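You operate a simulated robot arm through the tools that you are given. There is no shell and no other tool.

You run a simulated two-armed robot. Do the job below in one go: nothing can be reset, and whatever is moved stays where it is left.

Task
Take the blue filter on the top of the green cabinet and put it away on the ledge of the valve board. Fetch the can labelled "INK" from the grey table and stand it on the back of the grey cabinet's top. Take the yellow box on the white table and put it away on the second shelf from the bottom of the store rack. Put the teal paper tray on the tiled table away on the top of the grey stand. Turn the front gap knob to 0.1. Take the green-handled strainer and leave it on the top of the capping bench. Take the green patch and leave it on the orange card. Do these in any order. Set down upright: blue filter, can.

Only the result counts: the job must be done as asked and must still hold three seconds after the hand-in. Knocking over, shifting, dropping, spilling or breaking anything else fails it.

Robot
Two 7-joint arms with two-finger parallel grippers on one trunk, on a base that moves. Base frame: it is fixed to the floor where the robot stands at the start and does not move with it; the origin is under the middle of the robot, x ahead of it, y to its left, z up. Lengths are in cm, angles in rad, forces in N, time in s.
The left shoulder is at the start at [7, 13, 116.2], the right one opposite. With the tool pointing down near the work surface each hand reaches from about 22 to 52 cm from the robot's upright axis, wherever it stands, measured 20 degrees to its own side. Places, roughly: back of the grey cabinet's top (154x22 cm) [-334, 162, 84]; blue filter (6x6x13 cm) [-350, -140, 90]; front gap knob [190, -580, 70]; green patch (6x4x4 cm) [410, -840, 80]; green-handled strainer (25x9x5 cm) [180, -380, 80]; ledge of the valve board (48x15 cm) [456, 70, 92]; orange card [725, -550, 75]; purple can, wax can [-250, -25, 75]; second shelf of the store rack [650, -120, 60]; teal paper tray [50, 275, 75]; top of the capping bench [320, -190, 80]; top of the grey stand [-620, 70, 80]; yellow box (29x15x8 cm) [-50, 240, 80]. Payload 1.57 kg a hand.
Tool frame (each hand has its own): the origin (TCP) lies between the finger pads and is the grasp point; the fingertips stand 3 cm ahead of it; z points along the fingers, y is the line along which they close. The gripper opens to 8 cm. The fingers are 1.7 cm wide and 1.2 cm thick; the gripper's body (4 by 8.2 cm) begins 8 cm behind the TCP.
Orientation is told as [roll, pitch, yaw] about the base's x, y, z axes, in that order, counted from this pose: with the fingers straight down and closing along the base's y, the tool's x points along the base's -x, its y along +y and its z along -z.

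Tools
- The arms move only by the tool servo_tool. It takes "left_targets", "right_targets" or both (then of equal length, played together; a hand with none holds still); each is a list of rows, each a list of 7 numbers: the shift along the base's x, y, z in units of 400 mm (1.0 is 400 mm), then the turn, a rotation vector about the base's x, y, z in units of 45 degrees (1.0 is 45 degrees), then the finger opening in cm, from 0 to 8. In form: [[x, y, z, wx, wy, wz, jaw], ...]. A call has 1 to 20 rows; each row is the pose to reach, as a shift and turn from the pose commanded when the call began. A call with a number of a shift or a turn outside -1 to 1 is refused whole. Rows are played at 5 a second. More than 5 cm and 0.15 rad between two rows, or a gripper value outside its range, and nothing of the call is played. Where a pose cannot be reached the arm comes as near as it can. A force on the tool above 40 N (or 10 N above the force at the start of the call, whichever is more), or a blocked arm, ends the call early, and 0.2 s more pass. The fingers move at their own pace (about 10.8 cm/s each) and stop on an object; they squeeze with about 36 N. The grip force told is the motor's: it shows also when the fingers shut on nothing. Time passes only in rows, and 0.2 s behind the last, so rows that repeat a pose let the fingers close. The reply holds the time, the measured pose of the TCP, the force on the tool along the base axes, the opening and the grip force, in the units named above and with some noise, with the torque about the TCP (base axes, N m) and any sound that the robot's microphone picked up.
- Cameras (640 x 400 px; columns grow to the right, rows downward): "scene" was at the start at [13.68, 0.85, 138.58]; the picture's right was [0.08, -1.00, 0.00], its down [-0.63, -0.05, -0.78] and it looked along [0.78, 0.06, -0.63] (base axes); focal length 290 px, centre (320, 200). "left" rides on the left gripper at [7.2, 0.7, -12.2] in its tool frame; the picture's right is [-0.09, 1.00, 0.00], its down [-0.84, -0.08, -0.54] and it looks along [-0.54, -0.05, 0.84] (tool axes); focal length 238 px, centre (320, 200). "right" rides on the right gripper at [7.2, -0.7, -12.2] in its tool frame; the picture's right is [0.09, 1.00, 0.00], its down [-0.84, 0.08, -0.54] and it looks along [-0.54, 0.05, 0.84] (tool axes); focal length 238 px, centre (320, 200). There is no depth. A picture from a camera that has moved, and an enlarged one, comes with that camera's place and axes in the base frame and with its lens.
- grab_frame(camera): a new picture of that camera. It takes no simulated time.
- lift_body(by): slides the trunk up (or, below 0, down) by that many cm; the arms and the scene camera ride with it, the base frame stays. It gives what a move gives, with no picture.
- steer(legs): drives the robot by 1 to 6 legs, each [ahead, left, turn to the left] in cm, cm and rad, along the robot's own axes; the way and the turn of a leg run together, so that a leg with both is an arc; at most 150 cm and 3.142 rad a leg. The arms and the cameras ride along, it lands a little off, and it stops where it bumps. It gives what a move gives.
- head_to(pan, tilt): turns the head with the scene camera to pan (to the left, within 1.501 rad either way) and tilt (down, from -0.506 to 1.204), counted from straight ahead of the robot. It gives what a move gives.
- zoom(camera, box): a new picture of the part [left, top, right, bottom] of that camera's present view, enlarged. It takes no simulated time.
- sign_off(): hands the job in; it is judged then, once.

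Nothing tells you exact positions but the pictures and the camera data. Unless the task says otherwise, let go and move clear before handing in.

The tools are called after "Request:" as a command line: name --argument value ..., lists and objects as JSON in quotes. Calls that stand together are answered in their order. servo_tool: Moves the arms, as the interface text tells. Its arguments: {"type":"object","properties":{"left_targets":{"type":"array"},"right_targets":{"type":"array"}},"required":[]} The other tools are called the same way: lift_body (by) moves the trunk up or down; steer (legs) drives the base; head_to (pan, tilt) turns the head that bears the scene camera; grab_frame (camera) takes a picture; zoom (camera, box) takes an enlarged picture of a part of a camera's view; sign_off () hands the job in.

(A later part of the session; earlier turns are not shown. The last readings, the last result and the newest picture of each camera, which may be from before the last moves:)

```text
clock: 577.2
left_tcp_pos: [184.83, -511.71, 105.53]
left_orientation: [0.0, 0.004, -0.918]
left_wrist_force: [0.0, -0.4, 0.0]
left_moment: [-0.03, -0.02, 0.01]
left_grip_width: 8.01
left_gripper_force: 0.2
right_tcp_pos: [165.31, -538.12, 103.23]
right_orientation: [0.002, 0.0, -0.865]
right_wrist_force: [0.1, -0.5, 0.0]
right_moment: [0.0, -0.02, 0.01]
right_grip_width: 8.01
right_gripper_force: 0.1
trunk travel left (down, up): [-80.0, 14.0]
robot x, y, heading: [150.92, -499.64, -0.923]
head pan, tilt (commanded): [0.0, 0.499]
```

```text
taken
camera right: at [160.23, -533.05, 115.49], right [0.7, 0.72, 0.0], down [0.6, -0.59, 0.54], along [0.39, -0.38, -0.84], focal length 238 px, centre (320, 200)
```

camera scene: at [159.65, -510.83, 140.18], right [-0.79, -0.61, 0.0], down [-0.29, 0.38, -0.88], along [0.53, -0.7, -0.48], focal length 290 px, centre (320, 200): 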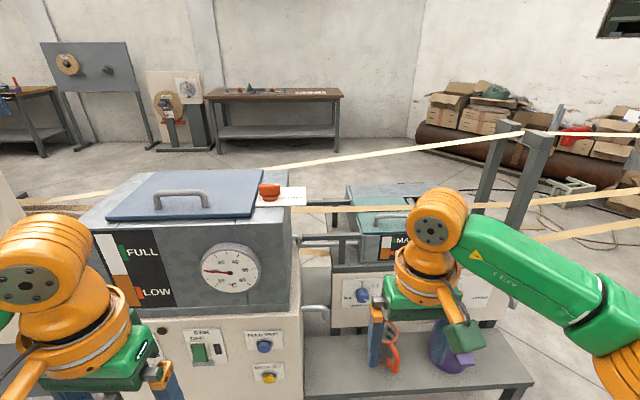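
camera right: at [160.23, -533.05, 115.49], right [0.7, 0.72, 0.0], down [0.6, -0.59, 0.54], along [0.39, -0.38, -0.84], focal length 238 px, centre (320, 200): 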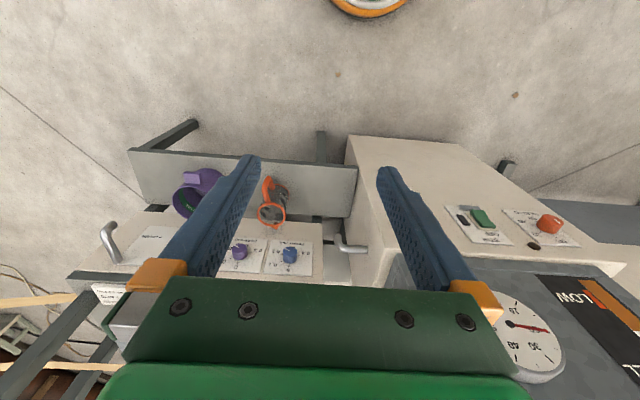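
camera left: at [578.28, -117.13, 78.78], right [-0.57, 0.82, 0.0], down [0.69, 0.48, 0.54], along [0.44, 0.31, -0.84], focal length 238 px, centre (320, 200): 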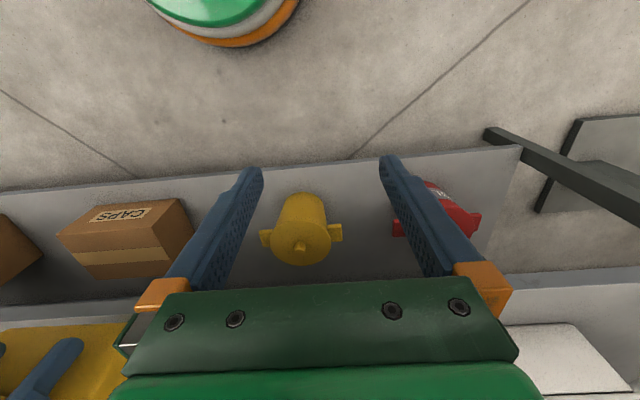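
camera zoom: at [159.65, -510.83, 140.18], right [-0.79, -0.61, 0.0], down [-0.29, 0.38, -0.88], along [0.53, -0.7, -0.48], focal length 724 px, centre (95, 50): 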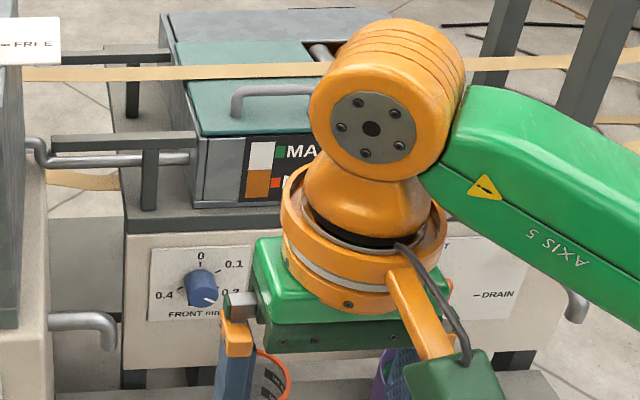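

The blue knob is labelled "FRONT mm" with marks 0, 0.1, 0.2 … I move the right hand aside for a clear look at it.

Request:
servo_tool --right_targets '[[-0.1, -0.075, 0, 0, 0, 0, 8], [-0.2, -0.15, 0, 0, 0, 0, 8], [-0.3, -0.23, 0, 0, 0, 0, 8], [-0.38, -0.29, 0, 0, 0, 0, 8]]'

Request:
zoom --camera "scene" --box '[290, 230, 500, 398]'

Request:
zoom --camera "scene" --box '[325, 265, 425, 345]'

```text
refused: row 3 steps farther than a row can; nothing moved
```

```text
2.38 times, centred on (395, 314) of scene
camera zoom: at [159.65, -510.83, 140.18], right [-0.79, -0.61, 0.0], down [-0.29, 0.38, -0.88], along [0.53, -0.7, -0.48], focal length 690 px, centre (141, -71)
```

zoom: 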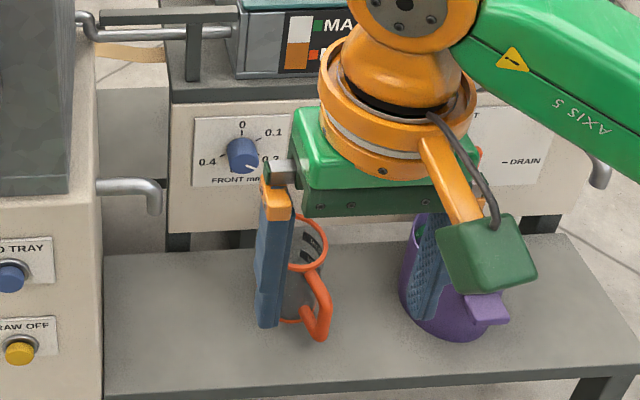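

```text
5.00 times, centred on (375, 305) of scene
camera zoom: at [159.65, -510.83, 140.18], right [-0.79, -0.61, 0.0], down [-0.29, 0.38, -0.88], along [0.53, -0.7, -0.48], focal length 1448 px, centre (45, -325)
```

zoom: 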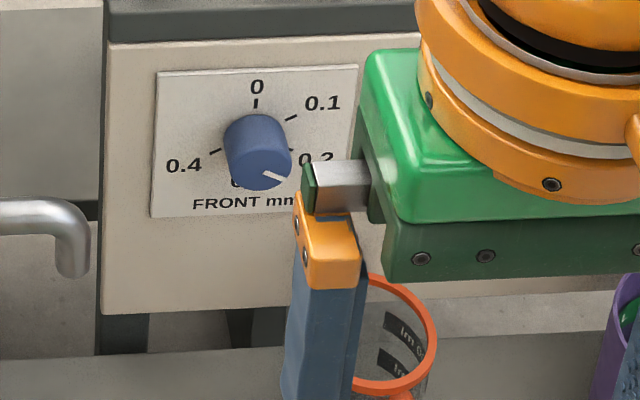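

The pointer stands at 0.2 (4 o'clock); 0.1 is 60° counter-clockwise of it. I lower the trunk and bring the right hand to point forward horizontally, keeping the left hand back.

Request:
servo_tool --left_targets '[[-0.06, 0.08, 0, 0, 0, 0, 8], [-0.12, 0.15, 0, 0, 0, 0, 8]]'

Request:
lift_body --by -26

Request:
servo_tool --right_targets '[[0.013, -0.017, -0.01, -0.127, -0.108, 0, 8], [0.025, -0.033, -0.02, -0.254, -0.216, 0, 8], [0.038, -0.05, -0.03, -0.381, -0.325, 0, 8], [0.051, -0.067, -0.04, -0.507, -0.433, 0, 8], [0.063, -0.083, -0.05, -0.634, -0.541, 0, 8], [0.076, -0.1, -0.05, -0.761, -0.649, 0, 8], [0.076, -0.1, -0.05, -0.761, -0.649, 0, 8]]'

Request:
servo_tool --right_targets '[[0.015, -0.02, -0.015, -0.127, -0.108, 0, 8], [0.03, -0.04, -0.03, -0.254, -0.216, 0, 8], [0.045, -0.06, -0.05, -0.381, -0.325, 0, 8], [0.06, -0.08, -0.07, -0.507, -0.433, 0, 8], [0.075, -0.1, -0.09, -0.634, -0.541, 0, 8], [0.09, -0.12, -0.1, -0.761, -0.649, 0, 8], [0.09, -0.12, -0.1, -0.761, -0.649, 0, 8]]'

Request:
grab_frame --camera "right"

Request:
grab_frame --camera "scene"

```text
clock: 577.8
left_tcp_pos: [180.07, -505.51, 105.7]
left_orientation: [0.0, -0.001, -0.915]
left_wrist_force: [0.3, 0.0, 0.1]
left_moment: [0.01, -0.02, -0.03]
left_grip_width: 7.96
left_gripper_force: 0.1
right_tcp_pos: [165.25, -538.09, 103.45]
right_orientation: [-0.002, -0.002, -0.864]
right_wrist_force: [0.1, 0.0, 0.1]
right_moment: [0.03, 0.0, -0.04]
right_grip_width: 7.99
right_gripper_force: 0.1
trunk travel left (down, up): [-80.0, 14.0]
robot x, y, heading: [150.91, -499.96, -0.914]
head pan, tilt (commanded): [0.0, 0.499]
```

```text
clock: 580.4
left_tcp_pos: [180.12, -505.59, 79.62]
left_orientation: [0.001, 0.003, -0.918]
left_wrist_force: [0.5, 0.2, 0.5]
left_moment: [0.02, 0.0, -0.03]
left_grip_width: 8.01
left_gripper_force: 0.1
right_tcp_pos: [165.36, -538.06, 77.32]
right_orientation: [0.002, 0.0, -0.864]
right_wrist_force: [-0.2, 0.7, 0.2]
right_moment: [0.02, -0.05, 0.0]
right_grip_width: 7.99
right_gripper_force: 0.2
trunk travel left (down, up): [-54.0, 40.0]
robot x, y, heading: [150.98, -499.77, -0.915]
head pan, tilt (commanded): [0.0, 0.499]
```

```text
clock: 582.0
left_tcp_pos: [180.23, -505.61, 79.46]
left_orientation: [0.0, 0.001, -0.918]
left_wrist_force: [-1.0, -0.9, 0.4]
left_moment: [-0.02, 0.01, 0.04]
left_grip_width: 8.01
left_gripper_force: 0.0
right_tcp_pos: [168.36, -542.04, 75.41]
right_orientation: [0.002, -0.788, -0.864]
right_wrist_force: [0.4, -1.0, 0.0]
right_moment: [-0.03, -0.03, -0.02]
right_grip_width: 7.99
right_gripper_force: 0.0
trunk travel left (down, up): [-54.0, 40.0]
robot x, y, heading: [150.91, -499.7, -0.916]
head pan, tilt (commanded): [0.0, 0.499]
```

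```text
clock: 583.6
left_tcp_pos: [180.1, -505.57, 79.46]
left_orientation: [0.0, 0.001, -0.918]
left_wrist_force: [0.2, -0.9, -0.4]
left_moment: [-0.02, 0.0, -0.01]
left_grip_width: 8.01
left_gripper_force: 0.1
right_tcp_pos: [169.53, -543.82, 74.16]
right_orientation: [-0.001, -1.048, -0.863]
right_wrist_force: [-1.3, 0.7, 0.0]
right_moment: [-0.02, -0.02, 0.01]
right_grip_width: 8.01
right_gripper_force: 0.0
right hand out of reach, approached as far as the arm can: row 3, 4, 5, 6, 7
trunk travel left (down, up): [-54.0, 40.0]
robot x, y, heading: [151.03, -499.77, -0.917]
head pan, tilt (commanded): [0.0, 0.499]
```

```text
taken
camera right: at [159.96, -533.42, 74.01], right [0.73, 0.68, -0.08], down [0.03, 0.09, 1.0], along [0.69, -0.73, 0.05], focal length 238 px, centre (320, 200)
```

right: 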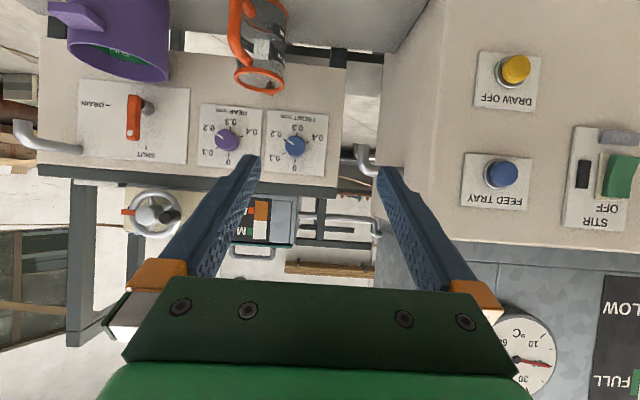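

```text
taken
camera scene: at [159.64, -510.82, 114.17], right [-0.79, -0.61, 0.0], down [-0.29, 0.38, -0.88], along [0.53, -0.7, -0.48], focal length 290 px, centre (320, 200)
```

scene: 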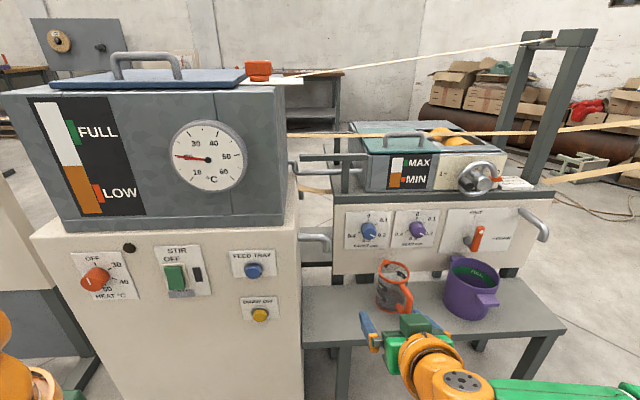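

Clear view: FRONT is the left-hand (blue) dial, its pointer at 0.2, at about (190.8,-575.2,65.8). I lower a bit more and drive closer.

Request:
lift_body --by -8

Request:
steer --legs '[[23, 0, 0.03]]'

Request:
servo_tool --right_targets '[[0.015, -0.02, 0, -0.127, -0.108, 0, 8], [0.03, -0.04, 0, -0.254, -0.216, 0, 8], [0.045, -0.06, 0, -0.381, -0.325, 0, 8], [0.045, -0.06, 0, -0.507, -0.433, 0, 8], [0.045, -0.06, 0, -0.507, -0.433, 0, 8]]'

Request:
grab_frame --camera "right"

Request:
grab_frame --camera "scene"

```text
clock: 584.8
left_tcp_pos: [180.17, -505.63, 71.47]
left_orientation: [-0.001, 0.003, -0.919]
left_wrist_force: [-0.5, -0.4, -0.1]
left_moment: [0.0, -0.02, 0.01]
left_grip_width: 8.01
left_gripper_force: 0.0
right_tcp_pos: [169.47, -543.79, 66.15]
right_orientation: [-0.002, -1.046, -0.863]
right_wrist_force: [1.0, 0.2, -0.1]
right_moment: [0.0, 0.01, 0.02]
right_grip_width: 8.01
right_gripper_force: 0.1
trunk travel left (down, up): [-46.0, 48.0]
robot x, y, heading: [151.03, -499.86, -0.915]
head pan, tilt (commanded): [0.0, 0.499]
```

```text
clock: 586.6
left_tcp_pos: [195.36, -523.87, 71.53]
left_orientation: [0.0, 0.001, -0.891]
left_wrist_force: [0.6, 0.1, -0.9]
left_moment: [0.02, 0.03, 0.03]
left_grip_width: 8.0
left_gripper_force: 0.0
right_tcp_pos: [185.6, -562.28, 66.07]
right_orientation: [-0.003, -1.046, -0.833]
right_wrist_force: [-0.8, -0.1, 0.2]
right_moment: [-0.03, 0.02, 0.04]
right_grip_width: 8.01
right_gripper_force: 0.1
trunk travel left (down, up): [-46.0, 48.0]
robot x, y, heading: [166.06, -518.69, -0.889]
head pan, tilt (commanded): [0.0, 0.499]
```

```text
clock: 587.8
left_tcp_pos: [195.23, -523.81, 71.66]
left_orientation: [0.0, 0.002, -0.89]
left_wrist_force: [0.3, -0.5, -0.7]
left_moment: [0.02, -0.03, 0.01]
left_grip_width: 8.03
left_gripper_force: 0.1
right_tcp_pos: [185.66, -562.2, 66.17]
right_orientation: [-0.002, -1.048, -0.836]
right_wrist_force: [-0.1, -0.7, -0.8]
right_moment: [0.0, -0.02, 0.0]
right_grip_width: 7.99
right_gripper_force: 0.1
right hand out of reach, approached as far as the arm can: row 1, 2, 3, 4, 5
trunk travel left (down, up): [-46.0, 48.0]
robot x, y, heading: [165.93, -518.34, -0.89]
head pan, tilt (commanded): [0.0, 0.499]
```

```text
taken
camera right: at [175.82, -552.06, 66.01], right [0.71, 0.7, -0.08], down [0.02, 0.09, 1.0], along [0.71, -0.71, 0.05], focal length 238 px, centre (320, 200)
```

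right: 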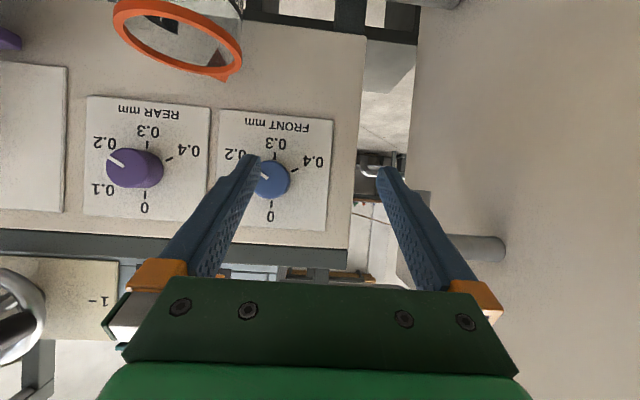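

```text
taken
camera scene: at [174.86, -529.48, 106.17], right [-0.78, -0.63, 0.0], down [-0.3, 0.37, -0.88], along [0.55, -0.68, -0.48], focal length 290 px, centre (320, 200)
```

scene: 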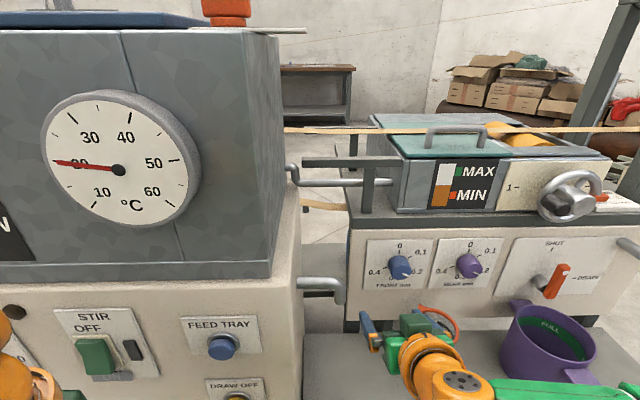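

The hand stops at 60° pitch because the forearm is folded sideways. I back up and stretch the arm further forward, then pitch on.

Request:
steer --legs '[[-15, 0, 0]]'

Request:
servo_tool --right_targets '[[0.06, -0.075, 0, 0, 0, 0, 8], [0.12, -0.15, 0, 0, 0, 0, 8], [0.18, -0.225, 0, 0, 0, 0, 8], [0.2, -0.25, 0, 0, 0, 0, 8], [0.2, -0.25, 0, 0, 0, 0, 8]]'

Request:
servo_tool --right_targets '[[0, 0, 0, -0.127, -0.108, 0, 8], [0, 0, 0, -0.254, -0.216, 0, 8], [0, 0, 0, -0.381, -0.325, 0, 8], [0, 0, 0, -0.507, -0.433, 0, 8], [0, 0, 0, -0.507, -0.433, 0, 8]]'

Request:
grab_frame --camera "scene"

```text
clock: 589.2
left_tcp_pos: [185.66, -511.83, 71.51]
left_orientation: [0.001, 0.001, -0.885]
left_wrist_force: [0.2, -0.7, 0.1]
left_moment: [-0.03, 0.01, 0.03]
left_grip_width: 8.02
left_gripper_force: 0.1
right_tcp_pos: [176.28, -550.42, 66.28]
right_orientation: [-0.002, -1.046, -0.831]
right_wrist_force: [0.6, -0.1, -0.2]
right_moment: [0.01, 0.01, 0.02]
right_grip_width: 8.02
right_gripper_force: 0.0
trunk travel left (down, up): [-46.0, 48.0]
robot x, y, heading: [156.11, -506.96, -0.889]
head pan, tilt (commanded): [0.0, 0.499]
```

```text
clock: 590.4
left_tcp_pos: [185.67, -511.96, 71.46]
left_orientation: [0.001, 0.003, -0.885]
left_wrist_force: [0.2, 0.5, 0.2]
left_moment: [-0.03, 0.02, 0.02]
left_grip_width: 8.0
left_gripper_force: 0.1
right_tcp_pos: [184.54, -560.41, 66.25]
right_orientation: [0.001, -1.046, -0.831]
right_wrist_force: [0.4, 0.2, -0.6]
right_moment: [0.01, 0.01, 0.0]
right_grip_width: 7.99
right_gripper_force: 0.0
trunk travel left (down, up): [-46.0, 48.0]
robot x, y, heading: [156.41, -506.88, -0.882]
head pan, tilt (commanded): [0.0, 0.499]
```

```text
clock: 591.6
left_tcp_pos: [185.7, -511.92, 71.54]
left_orientation: [0.0, 0.002, -0.884]
left_wrist_force: [-0.1, -0.7, 0.5]
left_moment: [0.02, 0.01, 0.0]
left_grip_width: 8.01
left_gripper_force: 0.1
right_tcp_pos: [185.42, -559.48, 71.61]
right_orientation: [-0.023, -1.244, -0.808]
right_wrist_force: [0.4, 0.6, 0.8]
right_moment: [-0.02, -0.03, 0.01]
right_grip_width: 8.02
right_gripper_force: 0.0
right hand out of reach, approached as far as the arm can: row 1, 2, 3, 4, 5
trunk travel left (down, up): [-46.0, 48.0]
robot x, y, heading: [156.22, -507.48, -0.886]
head pan, tilt (commanded): [0.0, 0.499]
```

```text
taken
camera scene: at [165.3, -517.66, 106.17], right [-0.77, -0.63, 0.0], down [-0.3, 0.37, -0.88], along [0.56, -0.68, -0.48], focal length 290 px, centre (320, 200)
```

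scene: 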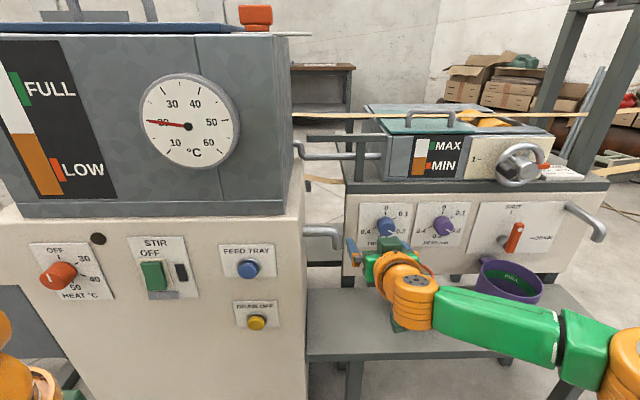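

Partly there (71°). More extension will straighten the forearm: I lower the trunk further, back up a little and stretch out while pitching to horizontal.

Request:
lift_body --by -10

Request:
steer --legs '[[-9, 0, 0]]'

Request:
servo_tool --right_targets '[[0.025, -0.031, 0.02, 0, 0, 0, 8], [0.05, -0.062, 0.04, 0, 0, 0, 8], [0.075, -0.093, 0.06, -0.05, -0.045, 0, 8], [0.1, -0.124, 0.08, -0.12, -0.105, 0, 8], [0.12, -0.147, 0.1, -0.2, -0.175, 0, 8], [0.12, -0.147, 0.11, -0.32, -0.273, 0, 8], [0.12, -0.147, 0.11, -0.32, -0.273, 0, 8]]'

Request:
grab_frame --camera "scene"

Request:
grab_frame --camera "right"

```text
clock: 592.9
left_tcp_pos: [185.65, -511.89, 61.57]
left_orientation: [0.0, 0.001, -0.885]
left_wrist_force: [0.3, -0.1, -0.1]
left_moment: [0.02, -0.03, -0.01]
left_grip_width: 7.98
left_gripper_force: 0.1
right_tcp_pos: [185.56, -559.52, 61.66]
right_orientation: [-0.021, -1.244, -0.81]
right_wrist_force: [0.0, -0.1, -0.7]
right_moment: [0.0, -0.01, 0.01]
right_grip_width: 8.0
right_gripper_force: 0.1
trunk travel left (down, up): [-36.0, 58.0]
robot x, y, heading: [156.7, -506.67, -0.891]
head pan, tilt (commanded): [0.0, 0.499]
```

```text
clock: 594.0
left_tcp_pos: [180.01, -504.84, 61.5]
left_orientation: [0.001, 0.002, -0.885]
left_wrist_force: [0.3, 0.1, 0.3]
left_moment: [-0.04, -0.02, 0.02]
left_grip_width: 8.01
left_gripper_force: 0.0
right_tcp_pos: [179.86, -552.6, 61.65]
right_orientation: [-0.024, -1.244, -0.809]
right_wrist_force: [-0.8, 0.2, -0.5]
right_moment: [0.01, 0.02, -0.02]
right_grip_width: 8.0
right_gripper_force: 0.1
trunk travel left (down, up): [-36.0, 58.0]
robot x, y, heading: [150.32, -499.95, -0.884]
head pan, tilt (commanded): [0.0, 0.499]
```

```text
clock: 595.6
left_tcp_pos: [180.0, -504.94, 61.63]
left_orientation: [-0.001, 0.001, -0.887]
left_wrist_force: [-0.6, -1.0, 0.2]
left_moment: [0.05, -0.02, 0.02]
left_grip_width: 7.96
left_gripper_force: 0.1
right_tcp_pos: [186.85, -554.67, 67.6]
right_orientation: [-0.736, -1.542, -0.131]
right_wrist_force: [-0.3, 0.5, -0.1]
right_moment: [-0.02, 0.01, -0.02]
right_grip_width: 8.0
right_gripper_force: 0.0
right hand out of reach, approached as far as the arm can: row 5, 6, 7
trunk travel left (down, up): [-36.0, 58.0]
robot x, y, heading: [150.43, -499.78, -0.887]
head pan, tilt (commanded): [0.0, 0.499]
```

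```text
taken
camera scene: at [159.63, -510.67, 96.18], right [-0.77, -0.63, 0.0], down [-0.3, 0.37, -0.88], along [0.56, -0.68, -0.48], focal length 290 px, centre (320, 200)
```

scene: 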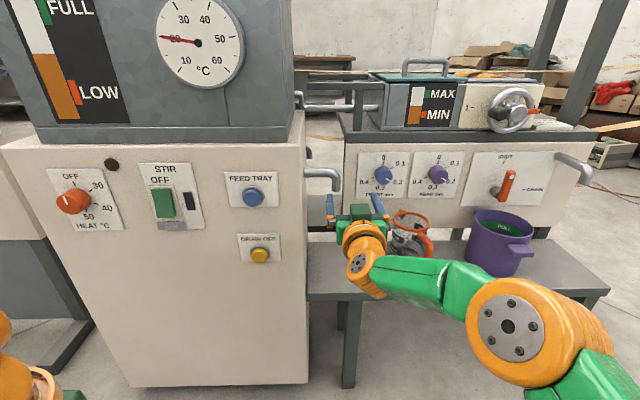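

```text
taken
camera right: at [178.31, -545.74, 60.77], right [0.76, 0.65, -0.11], down [-0.27, 0.46, 0.85], along [0.6, -0.61, 0.52], focal length 238 px, centre (320, 200)
```

right: 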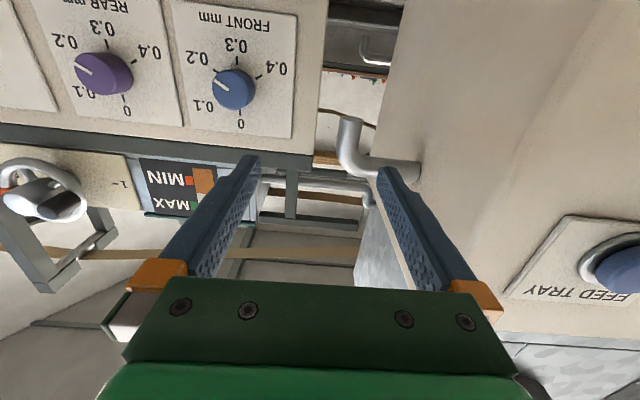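

The hand is now horizontal, pointing at the panel. The knob face is at about (190.7,-575,65.7). To keep the wrist camera away from the jug I first roll the hand clockwise, so that I can later turn the knob counter-clockwise.

Request:
servo_tool --right_targets '[[0, 0, 0, 0.1, -0.118, 0, 8], [0, 0, 0, 0.2, -0.236, 0, 8], [0, 0, 0, 0.3, -0.354, 0, 8], [0, 0, 0, 0.4, -0.472, 0, 8], [0, 0, 0, 0.5, -0.59, 0, 8], [0, 0, 0, 0.5, -0.59, 0, 8]]'

Request:
grab_frame --camera "right"

Request:
grab_frame --camera "scene"

```text
clock: 597.0
left_tcp_pos: [179.96, -504.81, 61.63]
left_orientation: [0.001, 0.002, -0.885]
left_wrist_force: [-0.2, -0.5, 0.3]
left_moment: [-0.03, -0.01, -0.01]
left_grip_width: 7.99
left_gripper_force: 0.1
right_tcp_pos: [188.22, -554.38, 68.66]
right_orientation: [1.595, -0.98, -2.445]
right_wrist_force: [1.0, -0.4, -0.1]
right_moment: [0.01, 0.0, 0.02]
right_grip_width: 7.99
right_gripper_force: 0.0
right hand out of reach, approached as far as the arm can: row 1, 2, 3, 4, 5, 6
trunk travel left (down, up): [-36.0, 58.0]
robot x, y, heading: [150.51, -500.28, -0.885]
head pan, tilt (commanded): [0.0, 0.499]
```

```text
taken
camera right: at [182.92, -542.86, 62.14], right [0.66, 0.58, 0.48], down [-0.67, 0.15, 0.73], along [0.35, -0.8, 0.49], focal length 238 px, centre (320, 200)
```

right: 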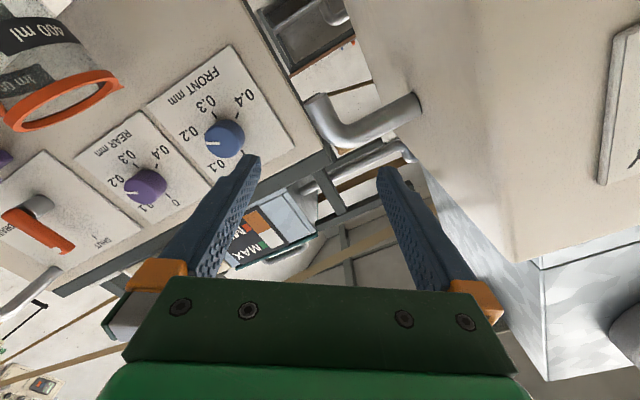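

```text
taken
camera scene: at [159.61, -510.72, 96.17], right [-0.77, -0.63, 0.0], down [-0.3, 0.37, -0.88], along [0.56, -0.68, -0.48], focal length 290 px, centre (320, 200)
```

scene: 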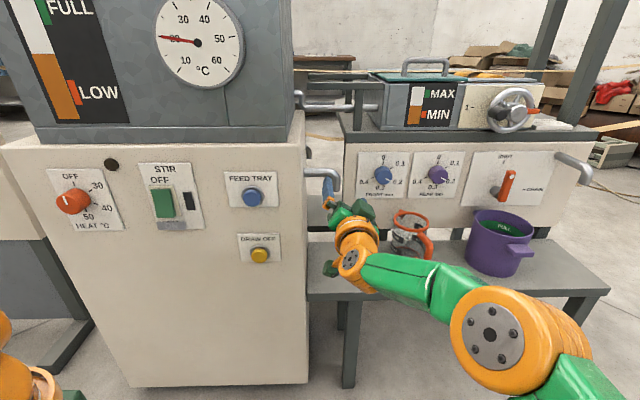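

It rolled to about 34° though near its reach limit. I try the hand further to the right relative to my body and slightly nearer, to find a more comfortable posture.

Request:
servo_tool --right_targets '[[-0.08, -0.02, -0.01, 0, 0, 0, 8], [-0.16, -0.04, -0.02, 0, 0, 0, 8], [-0.24, -0.06, -0.03, 0, 0, 0, 8], [-0.3, -0.12, -0.04, 0, 0, 0, 8], [-0.3, -0.12, -0.05, 0, 0, 0, 8]]'

Request:
grab_frame --camera "scene"

```text
clock: 598.2
left_tcp_pos: [180.04, -504.92, 61.54]
left_orientation: [-0.001, 0.001, -0.884]
left_wrist_force: [0.7, 0.5, 0.7]
left_moment: [-0.02, 0.0, 0.01]
left_grip_width: 8.01
left_gripper_force: 0.0
right_tcp_pos: [183.86, -554.48, 72.29]
right_orientation: [1.572, -0.981, -2.437]
right_wrist_force: [0.5, 0.9, 0.0]
right_moment: [0.0, 0.01, -0.02]
right_grip_width: 7.98
right_gripper_force: 0.1
right hand out of reach, approached as far as the arm can: row 1, 2, 3, 4, 5
trunk travel left (down, up): [-36.0, 58.0]
robot x, y, heading: [150.66, -500.06, -0.883]
head pan, tilt (commanded): [0.0, 0.499]
```

```text
taken
camera scene: at [159.61, -510.72, 96.17], right [-0.77, -0.63, 0.0], down [-0.3, 0.37, -0.88], along [0.56, -0.68, -0.48], focal length 290 px, centre (320, 200)
```

scene: 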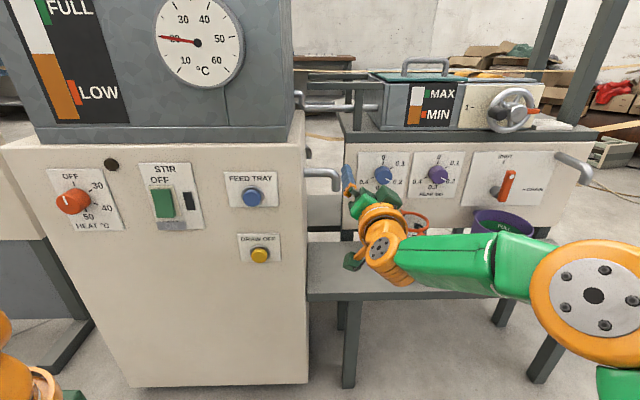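

The fully horizontal pose is at the arm's limit. A 60°-pitched grip also holds the knob's sides parallel to its axis, and is comfortable, so I go back to that with a +30° roll.

Request:
servo_tool --right_targets '[[-0.03, 0.01, -0.02, 0.09, 0.08, 0.07, 8], [-0.06, 0.02, -0.04, 0.18, 0.16, 0.14, 8], [-0.1, 0.03, -0.06, 0.27, 0.24, 0.21, 8], [-0.14, 0.04, -0.08, 0.36, 0.32, 0.28, 8], [-0.17, 0.05, -0.1, 0.45, 0.4, 0.352, 8], [-0.17, 0.05, -0.1, 0.45, 0.4, 0.352, 8]]'

Request:
grab_frame --camera "right"

Request:
grab_frame --camera "scene"

```text
clock: 599.6
left_tcp_pos: [179.95, -504.95, 61.46]
left_orientation: [-0.001, 0.001, -0.886]
left_wrist_force: [-0.7, -0.3, -0.2]
left_moment: [0.04, 0.01, 0.02]
left_grip_width: 8.03
left_gripper_force: 0.0
right_tcp_pos: [177.02, -552.51, 68.55]
right_orientation: [0.909, -0.793, -1.611]
right_wrist_force: [0.4, 0.2, -0.6]
right_moment: [0.01, -0.01, -0.02]
right_grip_width: 8.01
right_gripper_force: 0.0
right hand out of reach, approached as far as the arm can: row 1
trunk travel left (down, up): [-36.0, 58.0]
robot x, y, heading: [150.67, -499.94, -0.883]
head pan, tilt (commanded): [0.0, 0.499]
```

```text
taken
camera right: at [167.55, -541.96, 68.2], right [0.64, 0.6, 0.49], down [-0.39, -0.29, 0.87], along [0.66, -0.75, 0.05], focal length 238 px, centre (320, 200)
```

right: 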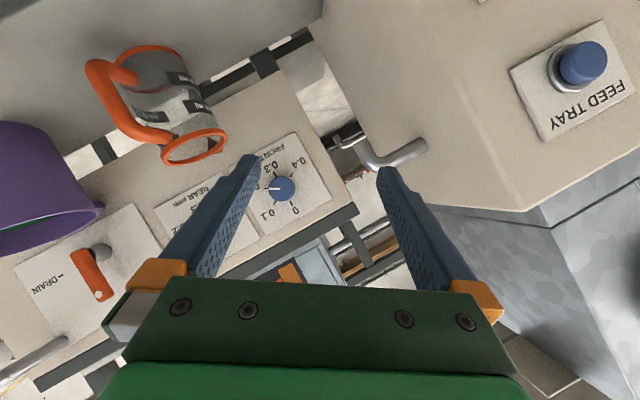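

```text
taken
camera scene: at [159.61, -510.73, 96.17], right [-0.77, -0.63, 0.0], down [-0.3, 0.37, -0.88], along [0.56, -0.68, -0.48], focal length 290 px, centre (320, 200)
```

scene: 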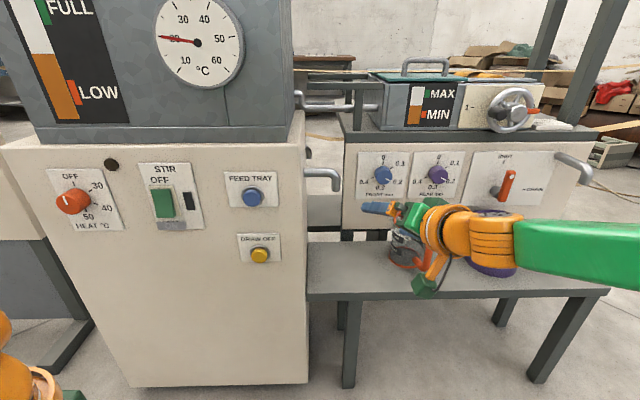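

Now the pose is comfortable. I drive closer in two steps, checking the alignment with the knob.

Request:
steer --legs '[[17, -4.3, 0]]'

Request:
grab_frame --camera "right"

Request:
grab_frame --camera "scene"

```text
clock: 601.1
left_tcp_pos: [187.06, -520.73, 61.6]
left_orientation: [0.001, 0.001, -0.892]
left_wrist_force: [-1.0, 0.6, 0.4]
left_moment: [-0.02, -0.02, 0.01]
left_grip_width: 8.01
left_gripper_force: 0.2
right_tcp_pos: [183.98, -568.24, 68.47]
right_orientation: [0.908, -0.793, -1.618]
right_wrist_force: [-0.6, 0.0, -0.6]
right_moment: [0.02, -0.02, -0.02]
right_grip_width: 8.01
right_gripper_force: 0.1
trunk travel left (down, up): [-36.0, 58.0]
robot x, y, heading: [157.66, -515.58, -0.892]
head pan, tilt (commanded): [0.0, 0.499]
```

```text
taken
camera right: at [174.56, -557.73, 68.16], right [0.64, 0.6, 0.49], down [-0.39, -0.29, 0.87], along [0.66, -0.75, 0.05], focal length 238 px, centre (320, 200)
```

right: 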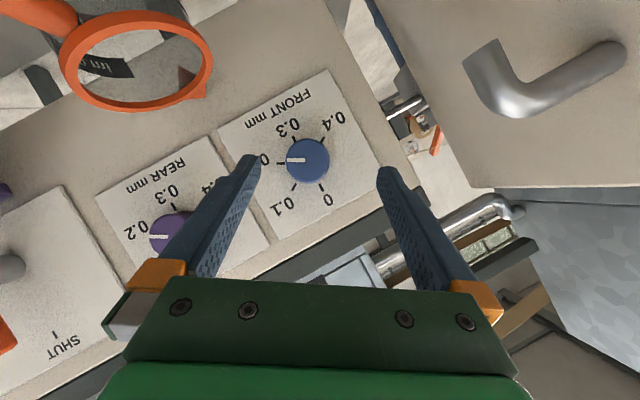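

```text
taken
camera scene: at [166.78, -526.47, 96.16], right [-0.78, -0.63, 0.0], down [-0.3, 0.37, -0.88], along [0.55, -0.68, -0.48], focal length 290 px, centre (320, 200)
```

scene: 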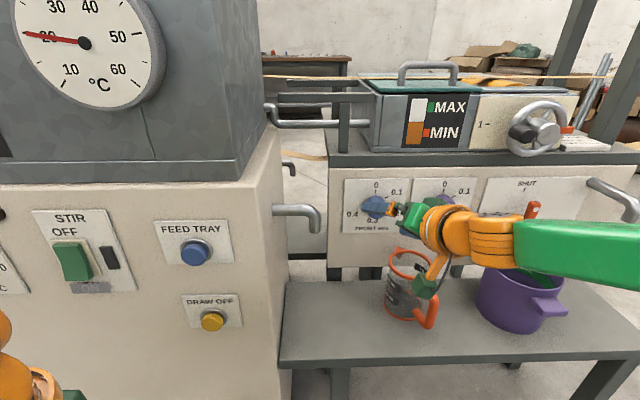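

The pointer is at 0.2; 0.1 lies one sixth of a turn counter-clockwise (seen from the front). I lower 2 cm and drive in most of the rest.

Request:
servo_tool --right_targets '[[0, 0, -0.025, 0, 0, 0, 8], [0, 0, -0.052, 0, 0, 0, 8], [0, 0, -0.052, 0, 0, 0, 8]]'

Request:
steer --legs '[[7, 0.3, 0]]'

Request:
grab_frame --camera "right"

Request:
zoom --camera "scene" --box '[310, 150, 480, 290]'

```text
clock: 601.9
left_tcp_pos: [187.21, -520.83, 61.63]
left_orientation: [0.0, 0.001, -0.891]
left_wrist_force: [0.0, 0.0, 0.1]
left_moment: [0.03, 0.01, 0.02]
left_grip_width: 7.99
left_gripper_force: 0.1
right_tcp_pos: [184.06, -568.4, 66.47]
right_orientation: [0.908, -0.793, -1.619]
right_wrist_force: [0.2, -0.1, -0.1]
right_moment: [-0.02, 0.02, 0.0]
right_grip_width: 8.02
right_gripper_force: 0.1
trunk travel left (down, up): [-36.0, 58.0]
robot x, y, heading: [157.83, -515.6, -0.892]
head pan, tilt (commanded): [0.0, 0.499]
```

```text
clock: 602.9
left_tcp_pos: [191.75, -525.92, 61.52]
left_orientation: [0.0, 0.002, -0.89]
left_wrist_force: [0.1, 0.0, 0.4]
left_moment: [-0.03, 0.01, 0.04]
left_grip_width: 7.99
left_gripper_force: 0.0
right_tcp_pos: [188.83, -573.57, 66.47]
right_orientation: [0.909, -0.792, -1.618]
right_wrist_force: [0.2, -0.3, 0.6]
right_moment: [0.02, 0.0, -0.01]
right_grip_width: 7.99
right_gripper_force: 0.0
trunk travel left (down, up): [-36.0, 58.0]
robot x, y, heading: [162.06, -521.06, -0.892]
head pan, tilt (commanded): [0.0, 0.499]
```

```text
taken
camera right: at [179.31, -562.91, 66.21], right [0.64, 0.6, 0.49], down [-0.39, -0.29, 0.87], along [0.66, -0.75, 0.05], focal length 238 px, centre (320, 200)
```

right: 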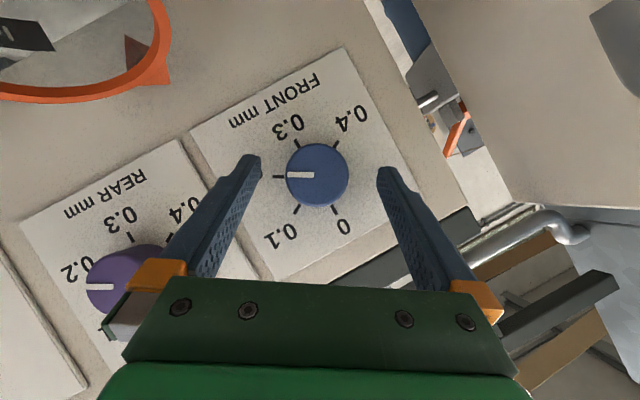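

```text
2.86 times, centred on (395, 220) of scene
camera zoom: at [171.37, -531.62, 96.16], right [-0.78, -0.63, 0.0], down [-0.3, 0.37, -0.88], along [0.55, -0.68, -0.48], focal length 828 px, centre (106, 143)
```

zoom: 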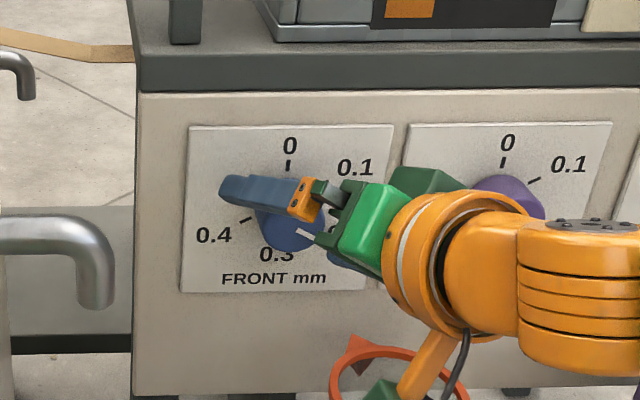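

The knob is centred between the fingers, pointer exactly on the 0.2 tick. I move the last centimetre in and close on it.

Request:
servo_tool --right_targets '[[0.01, -0.011, 0, 0, 0, 0, 8], [0.02, -0.0225, -0.002, 0, 0, 0, 8], [0.02, -0.0225, -0.002, 0, 0, 0, 8]]'

Request:
grab_frame --camera "right"

Request:
zoom --camera "scene" --box '[310, 150, 480, 290]'

```text
clock: 603.7
left_tcp_pos: [191.71, -525.78, 61.62]
left_orientation: [0.0, 0.001, -0.889]
left_wrist_force: [-0.1, 0.4, 0.1]
left_moment: [0.0, -0.03, 0.02]
left_grip_width: 7.95
left_gripper_force: 0.2
right_tcp_pos: [189.55, -574.31, 66.53]
right_orientation: [0.91, -0.794, -1.617]
right_wrist_force: [0.2, -0.1, -0.9]
right_moment: [0.01, -0.01, 0.02]
right_grip_width: 7.98
right_gripper_force: 0.1
trunk travel left (down, up): [-36.0, 58.0]
robot x, y, heading: [162.34, -520.91, -0.892]
head pan, tilt (commanded): [0.0, 0.499]
```

```text
taken
camera right: at [180.07, -563.79, 66.22], right [0.64, 0.6, 0.49], down [-0.39, -0.29, 0.87], along [0.66, -0.75, 0.05], focal length 238 px, centre (320, 200)
```

right: 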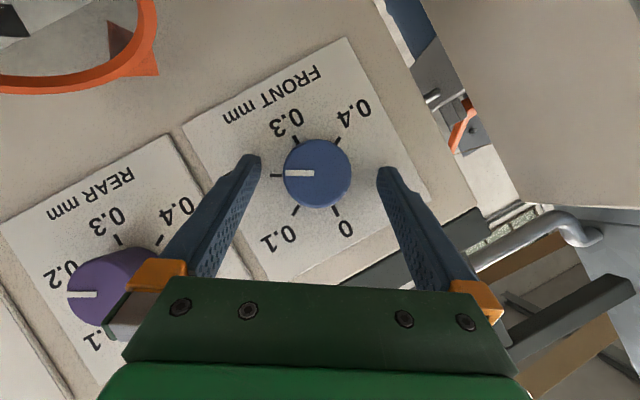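

```text
2.86 times, centred on (395, 220) of scene
camera zoom: at [171.34, -531.58, 96.17], right [-0.78, -0.63, 0.0], down [-0.3, 0.37, -0.88], along [0.55, -0.68, -0.48], focal length 828 px, centre (106, 143)
```

zoom: 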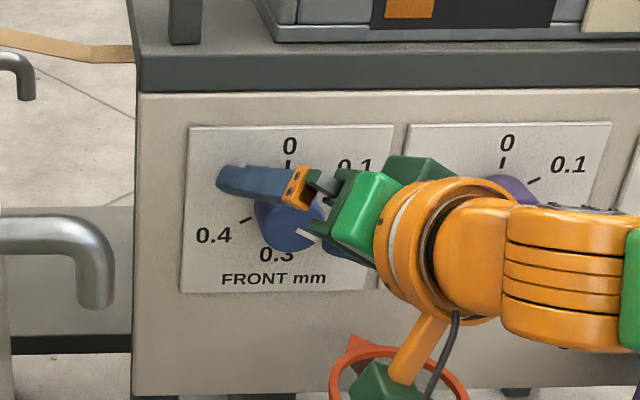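

The fingertips are about 1.3 cm past the knob's face. Another 0.6 cm and then close.

Request:
servo_tool --right_targets '[[0.01, -0.0112, 0, 0, 0, 0, 8], [0.01, -0.0112, 0, 0, 0, 0, 8], [0.01, -0.0112, 0, 0, 0, 0, 5], [0.01, -0.0112, 0, 0, 0, 0, 2.5], [0.01, -0.0112, 0, 0, 0, 0, 2.5], [0.01, -0.0112, 0, 0, 0, 0, 2.5]]'

Request:
grab_frame --camera "right"

```text
clock: 605.1
left_tcp_pos: [191.66, -525.42, 61.59]
left_orientation: [-0.007, -0.006, -0.888]
left_wrist_force: [0.2, -0.3, -0.5]
left_moment: [-0.04, -0.01, -0.01]
left_grip_width: 8.0
left_gripper_force: 0.1
right_tcp_pos: [189.99, -574.15, 66.8]
right_orientation: [0.912, -0.801, -1.615]
right_wrist_force: [-1.9, 29.1, 2.1]
right_moment: [-0.65, -0.39, 1.84]
right_grip_width: 5.95
right_gripper_force: 19.6
trunk travel left (down, up): [-36.0, 58.0]
robot x, y, heading: [161.63, -521.13, -0.888]
head pan, tilt (commanded): [0.0, 0.499]
```

```text
taken
camera right: at [180.52, -563.63, 66.53], right [0.64, 0.6, 0.48], down [-0.39, -0.28, 0.87], along [0.66, -0.75, 0.06], focal length 238 px, centre (320, 200)
```

right: 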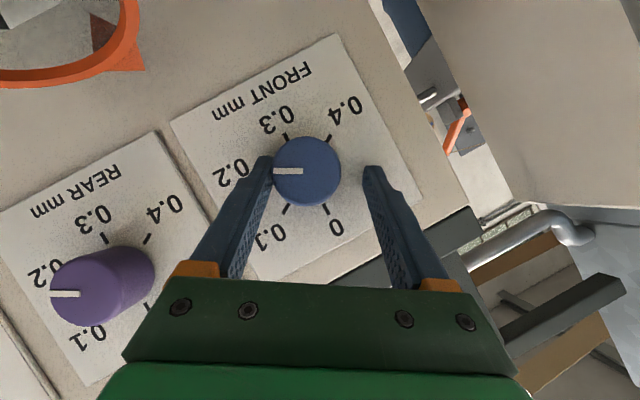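

The tips touched the plate and one finger touched first, so the move stopped. I reopen, back off a few mm, and re-check centring.

Request:
servo_tool --right_targets '[[0, 0, 0, 0, 0, 0, 8], [-0.01, 0.0112, 0, 0, 0, 0, 8], [-0.01, 0.0112, 0, 0, 0, 0, 8]]'

Request:
grab_frame --camera "right"

```text
clock: 605.9
left_tcp_pos: [191.68, -525.9, 61.5]
left_orientation: [0.0, 0.001, -0.89]
left_wrist_force: [-0.8, 0.1, 0.7]
left_moment: [-0.02, -0.02, -0.01]
left_grip_width: 8.02
left_gripper_force: 0.0
right_tcp_pos: [189.45, -574.47, 66.45]
right_orientation: [0.913, -0.794, -1.623]
right_wrist_force: [-0.2, -0.6, -1.5]
right_moment: [-0.02, -0.11, 0.1]
right_grip_width: 7.71
right_gripper_force: 0.0
trunk travel left (down, up): [-36.0, 58.0]
robot x, y, heading: [162.17, -520.79, -0.887]
head pan, tilt (commanded): [0.0, 0.499]
```

```text
taken
camera right: at [180.08, -563.91, 66.17], right [0.64, 0.59, 0.49], down [-0.4, -0.29, 0.87], along [0.66, -0.75, 0.05], focal length 238 px, centre (320, 200)
```

right: 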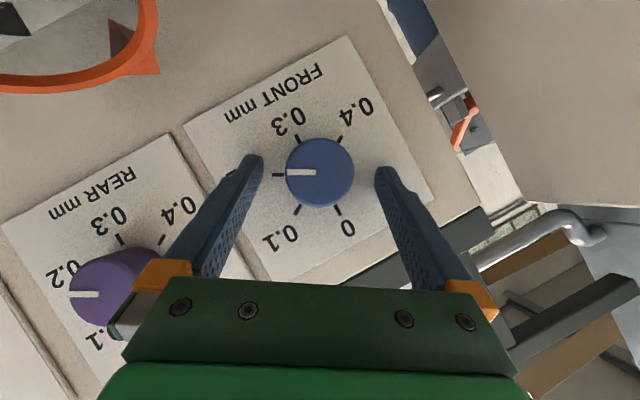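

Centred again and free of the plate. Close the fingers here.

Request:
servo_tool --right_targets '[[0, 0, 0, 0, 0, 0, 6], [0, 0, 0, 0, 0, 0, 4.5], [0, 0, 0, 0, 0, 0, 3], [0, 0, 0, 0, 0, 0, 3], [0, 0, 0, 0, 0, 0, 3]]'

Request:
grab_frame --camera "right"

```text
clock: 607.1
left_tcp_pos: [191.62, -525.93, 61.52]
left_orientation: [0.003, 0.004, -0.889]
left_wrist_force: [-0.3, 0.1, -1.3]
left_moment: [0.01, -0.05, -0.03]
left_grip_width: 8.0
left_gripper_force: 0.0
right_tcp_pos: [189.58, -574.43, 66.18]
right_orientation: [0.912, -0.793, -1.618]
right_wrist_force: [-6.0, -7.2, -2.9]
right_moment: [-0.71, -0.49, 0.62]
right_grip_width: 4.17
right_gripper_force: 45.3
trunk travel left (down, up): [-36.0, 58.0]
robot x, y, heading: [162.65, -520.86, -0.894]
head pan, tilt (commanded): [0.0, 0.499]
```

```text
taken
camera right: at [180.05, -563.92, 66.02], right [0.64, 0.59, 0.49], down [-0.39, -0.29, 0.87], along [0.66, -0.75, 0.05], focal length 238 px, centre (320, 200)
```

right: 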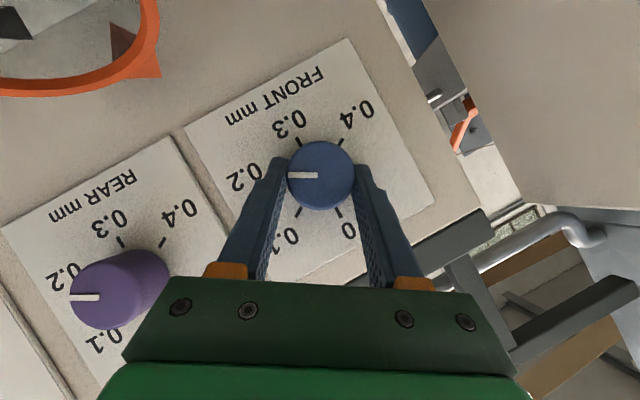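

The knob is gripped (4.2 cm). I turn it counter-clockwise, first half the way, and check.

Request:
servo_tool --right_targets '[[0.0025, 0.0021, 0.001, -0.111, 0.124, 0, 3], [0.005, 0.0042, 0.002, -0.222, 0.248, 0, 3], [0.007, 0.0063, 0.0027, -0.333, 0.372, 0, 3], [0.0093, 0.0083, 0.0028, -0.444, 0.497, 0, 3], [0.0093, 0.0083, 0.0028, -0.444, 0.497, 0, 3]]'

Request:
grab_frame --camera "right"

```text
clock: 608.3
left_tcp_pos: [191.73, -526.01, 61.58]
left_orientation: [0.004, 0.0, -0.888]
left_wrist_force: [0.6, -0.2, -0.1]
left_moment: [0.01, -0.01, -0.02]
left_grip_width: 8.0
left_gripper_force: 0.1
right_tcp_pos: [189.8, -574.13, 66.33]
right_orientation: [0.127, -1.04, -0.98]
right_wrist_force: [-4.8, -15.7, 5.3]
right_moment: [0.08, 0.22, 0.78]
right_grip_width: 4.16
right_gripper_force: 44.9
trunk travel left (down, up): [-36.0, 58.0]
robot x, y, heading: [162.28, -520.76, -0.889]
head pan, tilt (commanded): [0.0, 0.499]
```

```text
taken
camera right: at [180.29, -563.69, 66.25], right [0.73, 0.68, -0.02], down [-0.02, 0.04, 1.0], along [0.68, -0.73, 0.05], focal length 238 px, centre (320, 200)
```

right: 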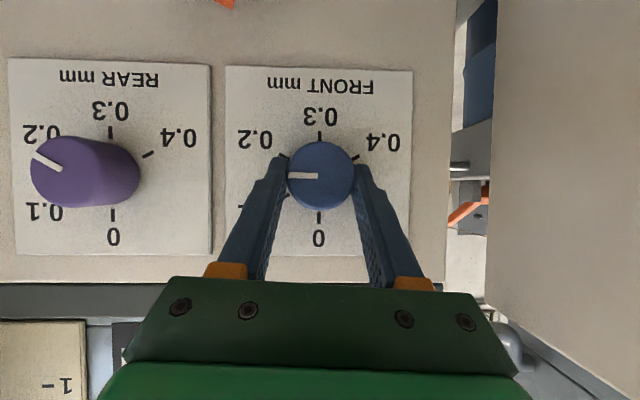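

It turned with the hand, pointer now midway between 0.2 and 0.1. Now the second half.

Request:
servo_tool --right_targets '[[0.0023, 0.0021, -0.0003, -0.111, 0.124, 0, 3], [0.0046, 0.0042, -0.0013, -0.222, 0.248, 0, 3], [0.0069, 0.0062, -0.0023, -0.333, 0.372, 0, 3], [0.0092, 0.0082, -0.0038, -0.444, 0.497, 0, 3], [0.0092, 0.0082, -0.0038, -0.444, 0.497, 0, 3]]'

Request:
grab_frame --camera "right"

```text
clock: 609.5
left_tcp_pos: [191.54, -525.99, 61.55]
left_orientation: [0.004, 0.002, -0.89]
left_wrist_force: [0.7, 0.4, 0.6]
left_moment: [-0.01, 0.02, -0.02]
left_grip_width: 8.0
left_gripper_force: 0.1
right_tcp_pos: [190.11, -573.92, 66.16]
right_orientation: [-0.785, -0.899, -0.209]
right_wrist_force: [-11.3, -7.7, -0.9]
right_moment: [0.77, 0.87, 0.38]
right_grip_width: 4.15
right_gripper_force: 44.9
trunk travel left (down, up): [-36.0, 58.0]
robot x, y, heading: [162.03, -520.87, -0.889]
head pan, tilt (commanded): [0.0, 0.499]
```

```text
taken
camera right: at [180.6, -563.4, 66.32], right [0.63, 0.59, -0.51], down [0.35, 0.37, 0.86], along [0.69, -0.72, 0.03], focal length 238 px, centre (320, 200)
```

right: 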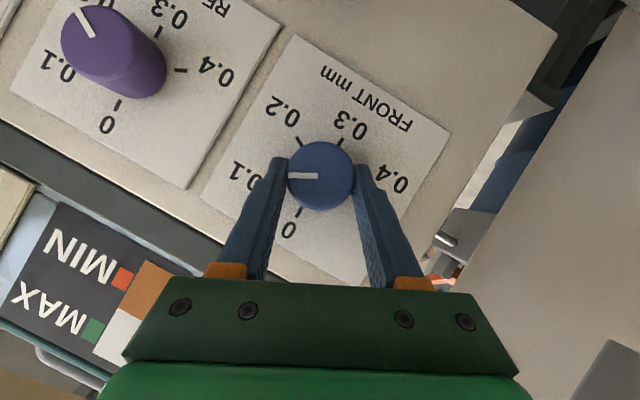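

The pointer is on 0.1. I relieve the side force, open the fingers and back off to check.

Request:
servo_tool --right_targets '[[-0.003, -0.0025, 0, 0, 0, 0, 3], [-0.006, -0.005, 0, 0, 0, 0, 3], [-0.006, -0.005, 0, 0, 0, 0, 5], [-0.006, -0.005, 0, 0, 0, 0, 7], [-0.006, -0.005, 0, 0, 0, 0, 7.5], [-0.006, -0.005, 0, 0, 0, 0, 7.5]]'

Request:
steer --legs '[[-12, 0, 0]]'

Request:
grab_frame --camera "right"

Request:
zoom --camera "scene" --box '[320, 150, 480, 250]'

```text
clock: 610.9
left_tcp_pos: [191.74, -525.79, 61.56]
left_orientation: [0.001, 0.003, -0.891]
left_wrist_force: [-0.3, -0.5, 1.1]
left_moment: [-0.03, 0.03, -0.01]
left_grip_width: 7.98
left_gripper_force: 0.1
right_tcp_pos: [190.09, -573.87, 66.37]
right_orientation: [-0.791, -0.897, -0.205]
right_wrist_force: [0.2, -0.6, 0.2]
right_moment: [-0.03, -0.02, -0.01]
right_grip_width: 7.52
right_gripper_force: 0.0
trunk travel left (down, up): [-36.0, 58.0]
robot x, y, heading: [162.28, -520.75, -0.89]
head pan, tilt (commanded): [0.0, 0.499]
```

```text
clock: 612.1
left_tcp_pos: [184.24, -516.7, 61.56]
left_orientation: [0.001, 0.003, -0.892]
left_wrist_force: [-0.1, -0.2, 0.5]
left_moment: [0.0, 0.03, 0.03]
left_grip_width: 8.0
left_gripper_force: 0.0
right_tcp_pos: [182.4, -564.72, 66.42]
right_orientation: [-0.791, -0.898, -0.207]
right_wrist_force: [0.5, -0.6, -0.3]
right_moment: [-0.01, -0.02, 0.01]
right_grip_width: 7.47
right_gripper_force: 0.1
trunk travel left (down, up): [-36.0, 58.0]
robot x, y, heading: [154.67, -511.65, -0.89]
head pan, tilt (commanded): [0.0, 0.499]
```

```text
taken
camera right: at [172.99, -554.28, 66.4], right [0.63, 0.58, -0.51], down [0.35, 0.38, 0.86], along [0.69, -0.72, 0.03], focal length 238 px, centre (320, 200)
```

right: 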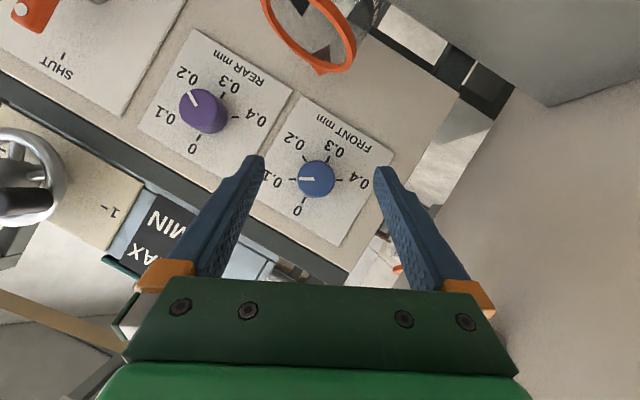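

```text
4.00 times, centred on (400, 200) of scene
camera zoom: at [163.87, -522.39, 96.18], right [-0.78, -0.63, 0.0], down [-0.3, 0.37, -0.88], along [0.55, -0.68, -0.48], focal length 1159 px, centre (0, 200)
```

zoom: 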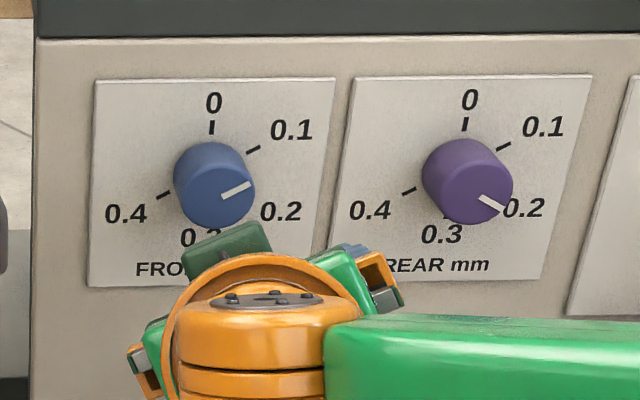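

Request:
zoom --camera "right" --box '[256, 120, 376, 240]'

```text
3.33 times, centred on (316, 180) of right
camera zoom: at [172.99, -554.28, 66.4], right [0.63, 0.58, -0.51], down [0.35, 0.38, 0.86], along [0.69, -0.72, 0.03], focal length 794 px, centre (333, 267)
```

zoom: 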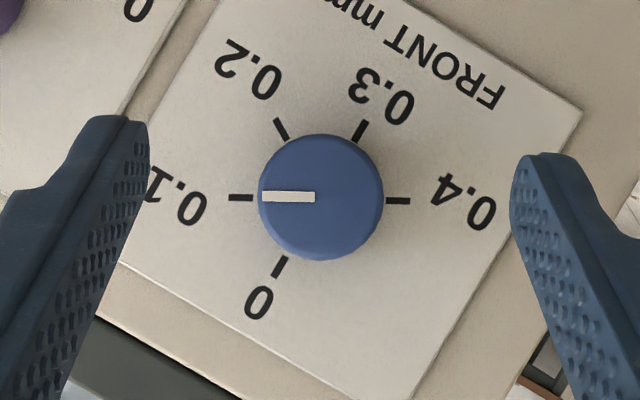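

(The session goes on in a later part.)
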